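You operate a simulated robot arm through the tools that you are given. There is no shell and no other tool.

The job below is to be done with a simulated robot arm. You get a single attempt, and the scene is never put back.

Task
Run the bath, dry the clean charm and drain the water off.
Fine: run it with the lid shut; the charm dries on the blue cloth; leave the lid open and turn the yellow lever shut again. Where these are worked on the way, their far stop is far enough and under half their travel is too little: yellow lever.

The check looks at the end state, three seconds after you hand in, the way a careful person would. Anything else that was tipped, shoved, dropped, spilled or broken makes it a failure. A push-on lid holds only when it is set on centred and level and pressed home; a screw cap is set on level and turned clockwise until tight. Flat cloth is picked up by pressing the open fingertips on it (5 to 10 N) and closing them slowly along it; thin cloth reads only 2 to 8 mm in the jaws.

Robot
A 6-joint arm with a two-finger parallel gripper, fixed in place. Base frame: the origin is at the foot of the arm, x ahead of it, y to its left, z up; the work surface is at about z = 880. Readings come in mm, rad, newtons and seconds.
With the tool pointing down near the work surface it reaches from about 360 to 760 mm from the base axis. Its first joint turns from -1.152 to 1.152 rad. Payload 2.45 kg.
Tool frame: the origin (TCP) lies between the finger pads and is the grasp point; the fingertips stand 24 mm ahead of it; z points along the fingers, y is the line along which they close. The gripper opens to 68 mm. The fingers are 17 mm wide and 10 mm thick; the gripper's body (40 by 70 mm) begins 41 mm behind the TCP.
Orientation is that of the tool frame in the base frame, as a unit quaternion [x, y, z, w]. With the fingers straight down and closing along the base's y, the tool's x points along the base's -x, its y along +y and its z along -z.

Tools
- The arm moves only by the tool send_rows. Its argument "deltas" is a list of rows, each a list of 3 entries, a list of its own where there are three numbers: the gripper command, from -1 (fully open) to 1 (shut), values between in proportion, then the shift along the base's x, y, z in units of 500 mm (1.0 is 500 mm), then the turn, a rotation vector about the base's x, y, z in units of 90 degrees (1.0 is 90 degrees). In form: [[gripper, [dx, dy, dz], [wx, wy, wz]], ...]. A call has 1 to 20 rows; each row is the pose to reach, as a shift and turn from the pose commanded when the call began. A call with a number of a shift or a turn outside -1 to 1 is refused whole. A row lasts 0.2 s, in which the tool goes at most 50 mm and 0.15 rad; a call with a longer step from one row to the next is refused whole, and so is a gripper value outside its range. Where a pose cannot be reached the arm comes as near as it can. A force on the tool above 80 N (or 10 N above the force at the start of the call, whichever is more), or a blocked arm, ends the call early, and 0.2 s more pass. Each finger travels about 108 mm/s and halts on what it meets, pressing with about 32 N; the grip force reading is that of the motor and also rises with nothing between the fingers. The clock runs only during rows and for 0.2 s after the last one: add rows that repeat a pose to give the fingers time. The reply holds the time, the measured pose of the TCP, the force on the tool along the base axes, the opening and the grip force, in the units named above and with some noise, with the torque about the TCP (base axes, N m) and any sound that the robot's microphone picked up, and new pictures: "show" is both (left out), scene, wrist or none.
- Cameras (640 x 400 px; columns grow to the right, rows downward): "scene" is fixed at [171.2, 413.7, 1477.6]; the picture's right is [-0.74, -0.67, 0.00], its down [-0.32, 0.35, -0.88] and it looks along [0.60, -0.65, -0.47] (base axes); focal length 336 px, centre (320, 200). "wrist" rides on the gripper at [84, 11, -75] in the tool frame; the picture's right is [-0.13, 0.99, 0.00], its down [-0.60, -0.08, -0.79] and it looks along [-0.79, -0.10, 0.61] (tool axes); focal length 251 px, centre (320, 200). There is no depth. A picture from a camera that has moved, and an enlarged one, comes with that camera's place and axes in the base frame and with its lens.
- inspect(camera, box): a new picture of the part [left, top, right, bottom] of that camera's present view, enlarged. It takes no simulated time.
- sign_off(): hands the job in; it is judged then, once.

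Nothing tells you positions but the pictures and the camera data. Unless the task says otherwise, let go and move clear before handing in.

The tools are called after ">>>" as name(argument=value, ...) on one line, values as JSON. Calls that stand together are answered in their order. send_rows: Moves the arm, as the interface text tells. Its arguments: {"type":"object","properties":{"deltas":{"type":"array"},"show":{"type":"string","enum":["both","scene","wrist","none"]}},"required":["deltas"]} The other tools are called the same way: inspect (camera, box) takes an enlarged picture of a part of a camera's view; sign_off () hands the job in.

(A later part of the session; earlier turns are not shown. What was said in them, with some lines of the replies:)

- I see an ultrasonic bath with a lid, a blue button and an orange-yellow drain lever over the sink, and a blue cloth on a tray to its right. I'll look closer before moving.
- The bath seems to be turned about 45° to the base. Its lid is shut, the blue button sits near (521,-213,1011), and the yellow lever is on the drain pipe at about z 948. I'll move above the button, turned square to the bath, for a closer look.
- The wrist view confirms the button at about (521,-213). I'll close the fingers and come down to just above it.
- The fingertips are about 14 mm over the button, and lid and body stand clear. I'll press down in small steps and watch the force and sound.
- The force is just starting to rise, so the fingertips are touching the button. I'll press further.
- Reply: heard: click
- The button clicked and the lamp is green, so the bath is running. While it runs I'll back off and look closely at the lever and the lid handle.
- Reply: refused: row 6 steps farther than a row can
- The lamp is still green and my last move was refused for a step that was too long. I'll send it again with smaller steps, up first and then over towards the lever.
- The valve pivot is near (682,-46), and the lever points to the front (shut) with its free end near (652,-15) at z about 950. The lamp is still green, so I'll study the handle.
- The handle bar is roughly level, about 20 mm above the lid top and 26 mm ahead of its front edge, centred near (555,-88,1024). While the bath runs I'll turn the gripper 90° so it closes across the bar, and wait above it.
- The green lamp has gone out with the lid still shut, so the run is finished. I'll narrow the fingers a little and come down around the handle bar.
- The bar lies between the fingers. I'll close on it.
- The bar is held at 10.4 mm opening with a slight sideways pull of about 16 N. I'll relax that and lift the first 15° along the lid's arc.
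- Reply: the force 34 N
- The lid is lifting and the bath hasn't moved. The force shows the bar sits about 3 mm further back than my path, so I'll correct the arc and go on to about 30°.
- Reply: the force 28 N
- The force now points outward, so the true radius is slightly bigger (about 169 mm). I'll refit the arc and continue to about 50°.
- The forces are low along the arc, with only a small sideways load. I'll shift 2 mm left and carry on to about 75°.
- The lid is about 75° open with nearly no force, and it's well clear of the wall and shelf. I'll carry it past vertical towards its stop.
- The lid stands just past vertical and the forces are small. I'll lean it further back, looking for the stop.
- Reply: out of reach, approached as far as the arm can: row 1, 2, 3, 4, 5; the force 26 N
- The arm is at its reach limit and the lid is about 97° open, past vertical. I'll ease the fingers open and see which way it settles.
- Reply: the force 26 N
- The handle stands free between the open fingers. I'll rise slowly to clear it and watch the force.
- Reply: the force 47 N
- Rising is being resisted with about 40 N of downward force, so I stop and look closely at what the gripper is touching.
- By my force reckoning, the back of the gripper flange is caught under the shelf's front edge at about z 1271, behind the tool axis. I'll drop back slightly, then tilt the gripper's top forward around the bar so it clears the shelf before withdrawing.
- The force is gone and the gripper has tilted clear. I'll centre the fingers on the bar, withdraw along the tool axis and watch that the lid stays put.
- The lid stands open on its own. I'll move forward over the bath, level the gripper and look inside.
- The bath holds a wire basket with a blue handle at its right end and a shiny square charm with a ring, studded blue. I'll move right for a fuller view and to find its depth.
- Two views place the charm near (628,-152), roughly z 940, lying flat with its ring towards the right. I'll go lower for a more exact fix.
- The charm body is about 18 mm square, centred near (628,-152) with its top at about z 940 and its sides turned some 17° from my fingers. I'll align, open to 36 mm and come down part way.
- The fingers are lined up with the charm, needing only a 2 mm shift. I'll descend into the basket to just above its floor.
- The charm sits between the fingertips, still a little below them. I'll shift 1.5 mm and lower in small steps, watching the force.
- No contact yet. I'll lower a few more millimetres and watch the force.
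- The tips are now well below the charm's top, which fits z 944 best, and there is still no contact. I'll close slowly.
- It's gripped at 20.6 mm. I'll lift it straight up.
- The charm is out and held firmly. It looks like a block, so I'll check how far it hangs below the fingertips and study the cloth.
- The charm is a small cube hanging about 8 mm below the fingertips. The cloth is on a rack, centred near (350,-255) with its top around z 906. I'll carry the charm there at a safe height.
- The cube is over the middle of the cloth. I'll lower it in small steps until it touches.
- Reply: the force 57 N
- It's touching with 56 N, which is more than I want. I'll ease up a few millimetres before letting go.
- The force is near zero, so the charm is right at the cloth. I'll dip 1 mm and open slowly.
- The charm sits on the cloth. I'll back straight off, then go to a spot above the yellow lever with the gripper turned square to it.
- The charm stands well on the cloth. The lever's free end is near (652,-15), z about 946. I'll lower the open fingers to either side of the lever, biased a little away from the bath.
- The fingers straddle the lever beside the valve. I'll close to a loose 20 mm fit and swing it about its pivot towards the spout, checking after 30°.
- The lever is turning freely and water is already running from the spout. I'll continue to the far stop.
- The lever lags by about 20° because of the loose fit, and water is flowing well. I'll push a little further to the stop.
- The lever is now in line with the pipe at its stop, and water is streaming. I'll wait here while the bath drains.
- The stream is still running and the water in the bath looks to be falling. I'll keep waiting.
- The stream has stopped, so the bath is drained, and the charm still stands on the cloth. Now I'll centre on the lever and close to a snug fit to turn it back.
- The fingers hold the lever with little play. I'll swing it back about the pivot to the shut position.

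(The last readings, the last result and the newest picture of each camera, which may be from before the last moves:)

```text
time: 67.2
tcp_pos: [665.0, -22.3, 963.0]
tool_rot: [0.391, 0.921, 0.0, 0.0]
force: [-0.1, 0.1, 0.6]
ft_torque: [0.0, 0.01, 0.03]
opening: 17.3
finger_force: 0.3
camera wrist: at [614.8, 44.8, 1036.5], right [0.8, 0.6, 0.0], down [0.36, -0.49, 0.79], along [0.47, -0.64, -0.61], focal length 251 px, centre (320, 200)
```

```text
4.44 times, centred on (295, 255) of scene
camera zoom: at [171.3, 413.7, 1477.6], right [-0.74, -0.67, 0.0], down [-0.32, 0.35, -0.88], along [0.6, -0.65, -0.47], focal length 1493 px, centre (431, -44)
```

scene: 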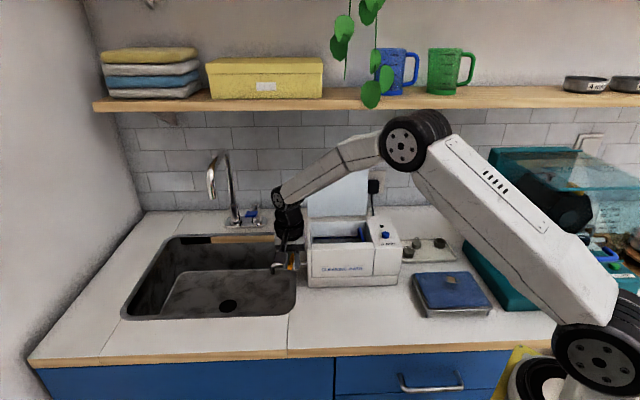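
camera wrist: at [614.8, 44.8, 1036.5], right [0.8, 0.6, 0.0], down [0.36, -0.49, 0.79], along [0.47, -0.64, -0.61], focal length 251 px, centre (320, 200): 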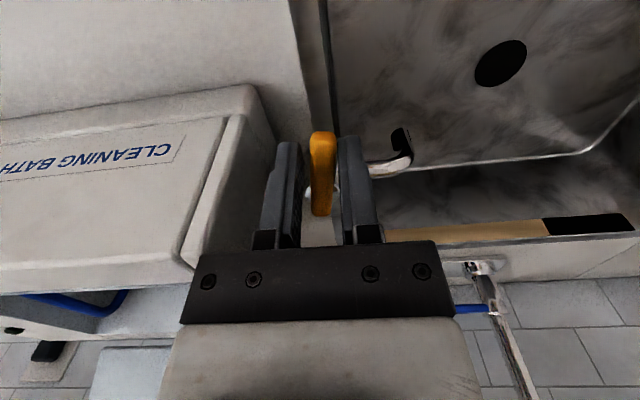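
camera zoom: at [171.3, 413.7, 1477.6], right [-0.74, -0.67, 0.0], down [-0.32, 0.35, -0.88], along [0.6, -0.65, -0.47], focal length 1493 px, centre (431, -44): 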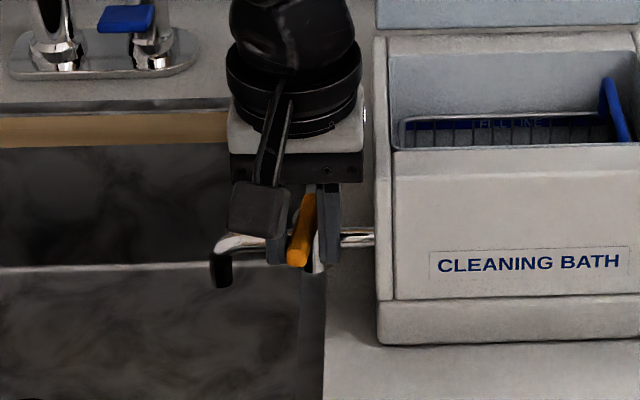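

The lever is about 13° short of shut. I'll nudge it towards the bath side and watch for its stop.

>>> send_rows(deltas=[[0.5, [-0.003, -0.0028, 0], [0, 0, 0]], [0.5, [-0.006, -0.0055, 0], [0, 0, 0]], [0.5, [-0.009, -0.0082, 0], [0, 0, 0]], [0.5, [-0.0118, -0.0108, 0], [0, 0, 0]], [0.5, [-0.0118, -0.0108, 0], [0, 0, 0]]])

>>> inspect(camera="wrist", box=[200, 50, 440, 200])

>>> inspect(camera="scene", box=[250, 210, 340, 300])

```text
time: 68.4
tcp_pos: [660.4, -27.8, 961.5]
tool_rot: [0.39, 0.921, -0.001, 0.0]
force: [0.6, 1.0, 0.0]
ft_torque: [-0.02, 0.01, 0.01]
opening: 17.6
finger_force: 0.7
camera wrist: at [609.7, 40.0, 1036.2], right [0.8, 0.6, 0.0], down [0.36, -0.49, 0.79], along [0.47, -0.64, -0.61], focal length 251 px, centre (320, 200)
```

scene: 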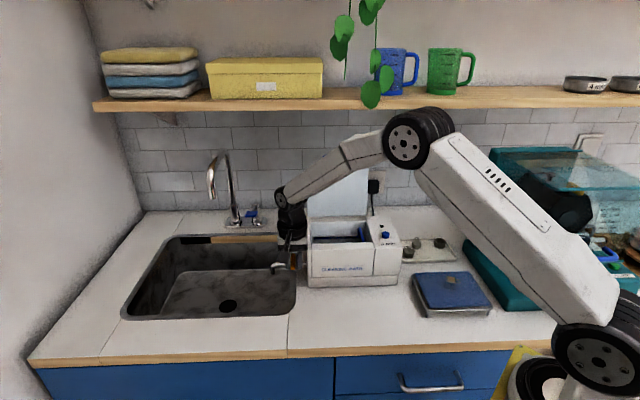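
wrist: 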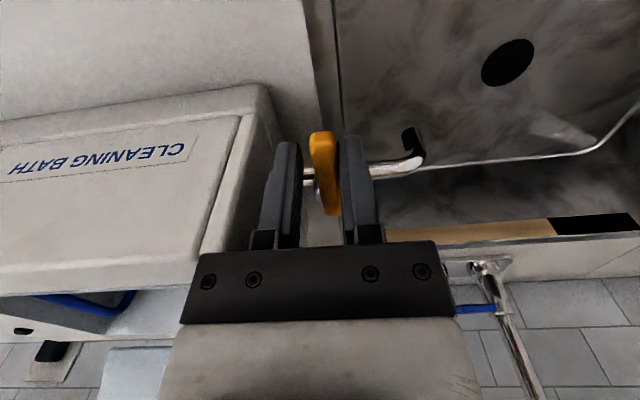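

```text
2.67 times, centred on (320, 125) of wrist
camera zoom: at [609.7, 40.0, 1036.2], right [0.8, 0.6, 0.0], down [0.36, -0.49, 0.79], along [0.47, -0.64, -0.61], focal length 670 px, centre (320, 400)
```

zoom: 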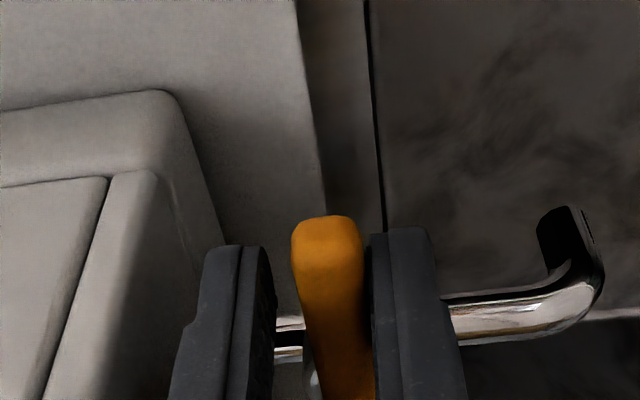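

```text
4.44 times, centred on (295, 255) of scene
camera zoom: at [171.3, 413.7, 1477.6], right [-0.74, -0.67, 0.0], down [-0.32, 0.35, -0.88], along [0.6, -0.65, -0.47], focal length 1493 px, centre (431, -44)
```

zoom: 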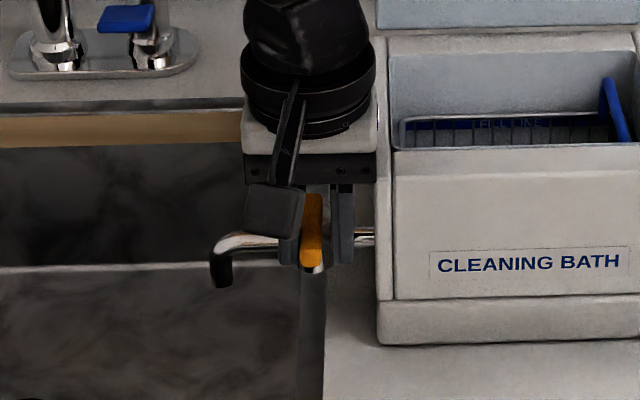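

The lever is within a few degrees of shut. Closing the fingers on it will centre it the rest of the way without moving the gripper nearer the bath.

>>> send_rows(deltas=[[0.6, [0, 0, 0], [0, 0, 0]], [0.7, [0, 0, 0], [0, 0, 0]], [0.8, [0, 0, 0], [0, 0, 0]], [1.0, [0, 0, 0], [0, 0, 0]], [1.0, [0, 0, 0], [0, 0, 0]]], show="wrist")

>>> inspect(camera="wrist", box=[200, 50, 440, 200])

>>> inspect(camera="scene", box=[250, 210, 340, 300])

```text
time: 69.6
tcp_pos: [661.7, -25.4, 961.9]
tool_rot: [0.39, 0.921, 0.001, 0.002]
force: [21.1, 18.9, -7.2]
ft_torque: [0.05, -0.2, 0.61]
opening: 11.7
finger_force: 32.4
camera wrist: at [610.9, 41.7, 1036.0], right [0.8, 0.6, 0.0], down [0.36, -0.49, 0.8], along [0.48, -0.64, -0.61], focal length 251 px, centre (320, 200)
```

wrist: 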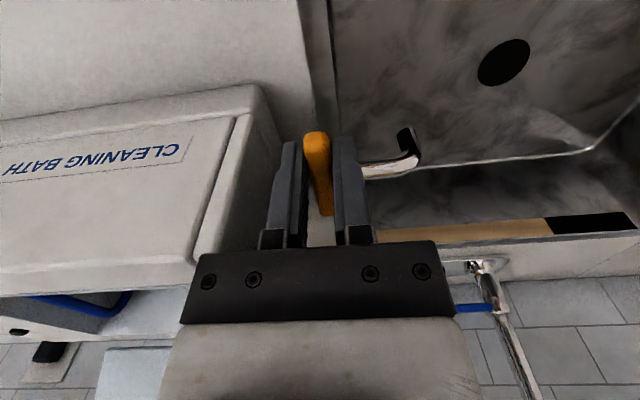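

```text
2.67 times, centred on (320, 125) of wrist
camera zoom: at [610.9, 41.7, 1036.0], right [0.8, 0.6, 0.0], down [0.36, -0.49, 0.8], along [0.48, -0.64, -0.61], focal length 670 px, centre (320, 400)
```

zoom: 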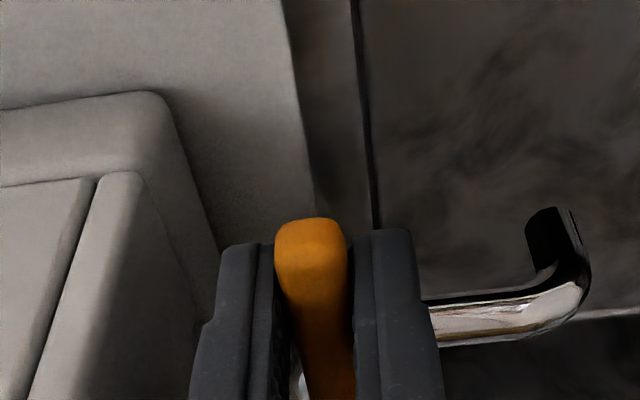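

```text
4.44 times, centred on (295, 255) of scene
camera zoom: at [172.0, 414.3, 1477.4], right [-0.74, -0.67, 0.0], down [-0.32, 0.34, -0.88], along [0.6, -0.65, -0.47], focal length 1493 px, centre (431, -44)
```

zoom: 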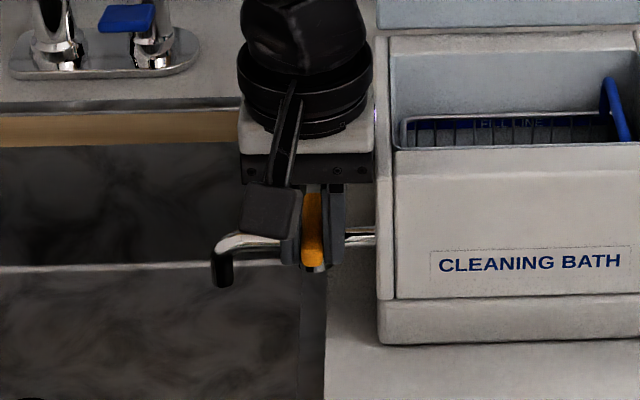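

The lever pushes back with about 28 N, so it's against its shut stop. I'll release it and rise clear.

>>> send_rows(deltas=[[0.6, [0.002, 0.002, 0], [0, 0, 0]], [0.3, [0.004, 0.004, 0], [0, 0, 0]], [0.1, [0.004, 0.004, 0], [0, 0, 0]], [0.1, [0.004, 0.004, 0.02], [0, 0, 0]], [0.1, [0.004, 0.004, 0.08], [0, 0, 0]], [0.1, [0.004, 0.004, 0.16], [0, 0, 0]], [0.1, [0.004, 0.004, 0.22], [0, 0, 0]], [0.1, [0.004, 0.004, 0.22], [0, 0, 0]]])

>>> inspect(camera="wrist", box=[240, 0, 400, 100])

>>> inspect(camera="scene", box=[250, 210, 340, 300])

```text
time: 71.4
tcp_pos: [663.2, -25.8, 1072.1]
tool_rot: [0.391, 0.92, 0.0, 0.0]
force: [0.2, 0.9, 0.6]
ft_torque: [-0.02, -0.01, 0.01]
opening: 30.7
finger_force: 0.0
camera wrist: at [612.4, 41.9, 1147.1], right [0.8, 0.6, 0.0], down [0.36, -0.49, 0.79], along [0.47, -0.64, -0.61], focal length 251 px, centre (320, 200)
```

scene: 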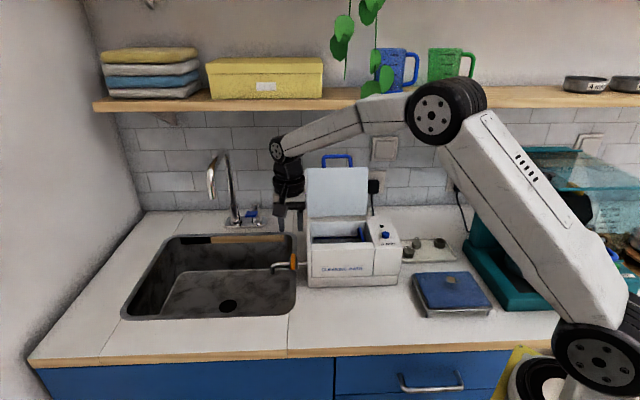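
wrist: 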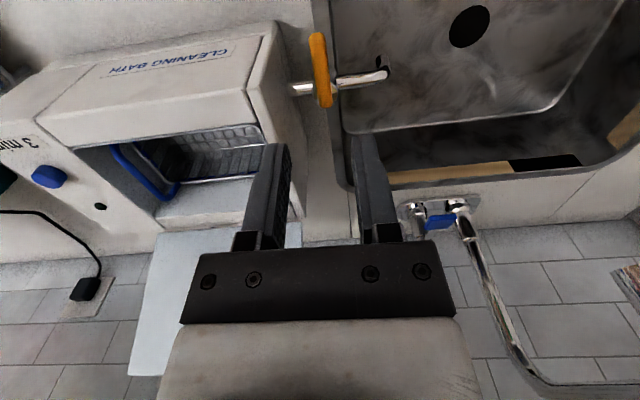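

```text
4.00 times, centred on (320, 50) of wrist
camera zoom: at [612.4, 41.9, 1147.1], right [0.8, 0.6, 0.0], down [0.36, -0.49, 0.79], along [0.47, -0.64, -0.61], focal length 1006 px, centre (320, 800)
```

zoom: 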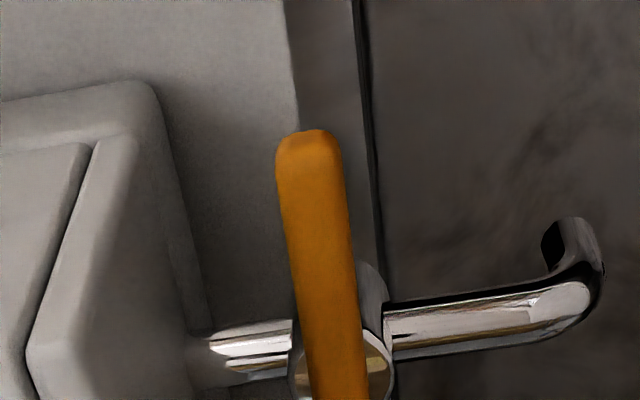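

```text
4.44 times, centred on (295, 255) of scene
camera zoom: at [171.2, 413.7, 1477.6], right [-0.74, -0.67, 0.0], down [-0.32, 0.35, -0.88], along [0.6, -0.65, -0.47], focal length 1493 px, centre (431, -44)
```

zoom: 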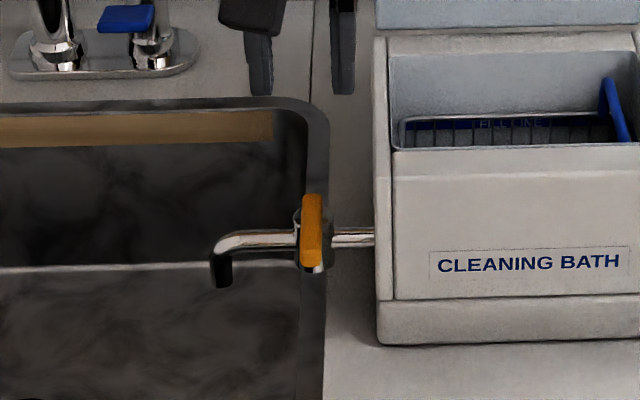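

The lever looks just as it did at the start, fully shut. I'll rise clear and check the drained bath, the lid and the charm.

>>> send_rows(deltas=[[0.1, [-0.02, 0, 0.08], [0, 0, 0]], [0.1, [-0.06, -0.04, 0.16], [0, 0, 0]], [0.1, [-0.11, -0.08, 0.22], [0, 0, 0]], [0.1, [-0.16, -0.12, 0.24], [0, 0, 0]], [0.1, [-0.18, -0.15, 0.24], [0, 0, 0]], [0.1, [-0.18, -0.15, 0.24], [0, 0, 0]]])

>>> inspect(camera="wrist", box=[160, 0, 480, 200])

>>> inspect(camera="scene", box=[400, 240, 500, 320])

>>> inspect(camera="scene", box=[280, 140, 420, 290])

```text
time: 72.8
tcp_pos: [571.2, -101.9, 1189.6]
tool_rot: [0.391, 0.92, 0.0, 0.001]
force: [0.5, 0.1, 0.3]
ft_torque: [0.0, 0.01, -0.01]
opening: 30.4
finger_force: 0.0
camera wrist: at [520.3, -33.5, 1265.6], right [0.8, 0.6, 0.0], down [0.36, -0.49, 0.79], along [0.47, -0.64, -0.61], focal length 251 px, centre (320, 200)
```

scene: 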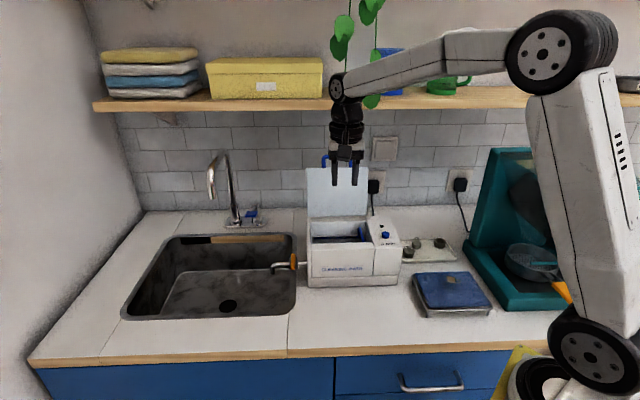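
wrist: 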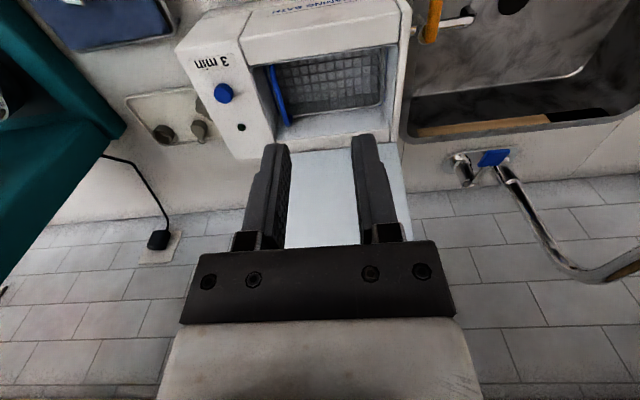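

```text
2.00 times, centred on (320, 100) of wrist
camera zoom: at [520.3, -33.5, 1265.6], right [0.8, 0.6, 0.0], down [0.36, -0.49, 0.79], along [0.47, -0.64, -0.61], focal length 503 px, centre (320, 400)
```

zoom: 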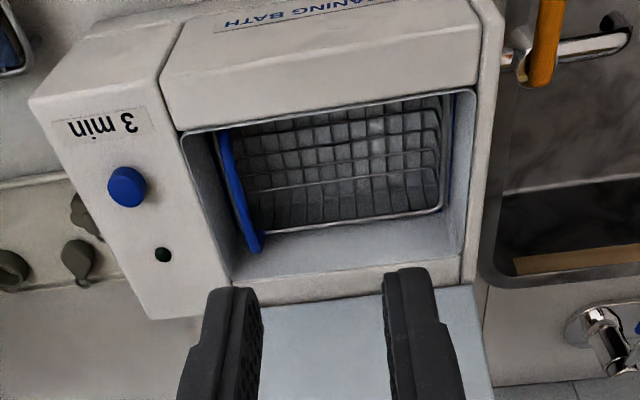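

```text
5.00 times, centred on (450, 280) of scene
camera zoom: at [171.2, 413.7, 1477.6], right [-0.74, -0.67, 0.0], down [-0.32, 0.35, -0.88], along [0.6, -0.65, -0.47], focal length 1680 px, centre (-330, -200)
```

zoom: 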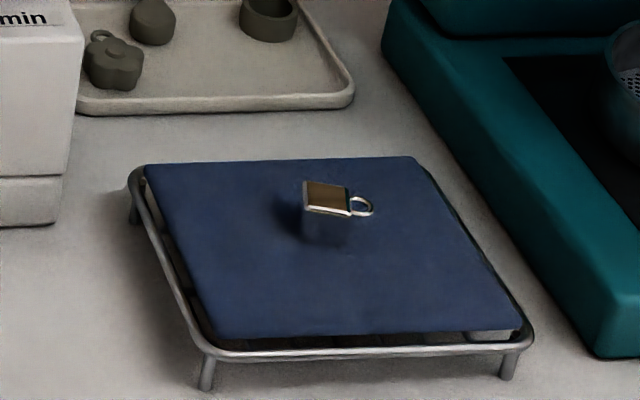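

```text
2.67 times, centred on (350, 215) of scene
camera zoom: at [171.2, 413.7, 1477.6], right [-0.74, -0.67, 0.0], down [-0.32, 0.35, -0.88], along [0.6, -0.65, -0.47], focal length 896 px, centre (240, 160)
```

zoom: 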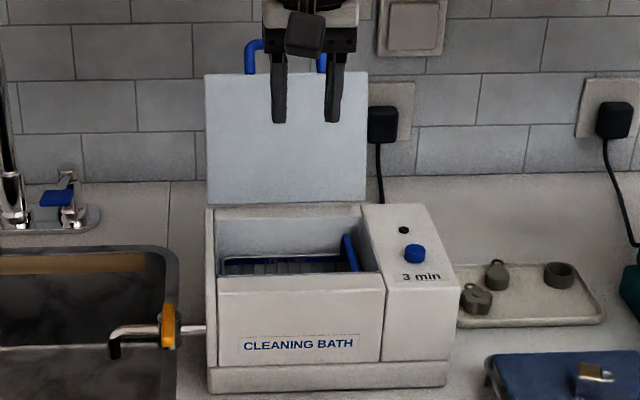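

The bath is drained, the lid stands open, the lever is shut and the clean charm rests on the blue cloth. The arm is clear and nothing else has moved, so I'm handing in.

>>> sign_off()

```text
The job is handed in.
```

The job is handed in, and each step looked right in the last pictures I took.

- **Run:** I started the bath with the lid shut. The green lamp came on and went out a few seconds later by itself, which I took to mean the run had finished.
- **Charm:** The shiny cube charm from the basket stands on the middle of the blue cloth. The bluish spots I saw on it in the bath were gone once it was on the cloth.
- **Drain:** I turned the yellow lever to its far stop and waited until the stream ended. The basket looked empty of water afterwards, and I then turned the lever back against its shut stop.
- **Lid:** It stands open by itself, leaning a little past upright.

While I was opening the lid, the gripper pressed against something with about 40 N, most likely the front edge of the shelf. I tilted it free, and nothing on the shelf looks moved. I also set the charm down with a brief 56 N press before easing off, and neither the charm nor the cloth looks disturbed.
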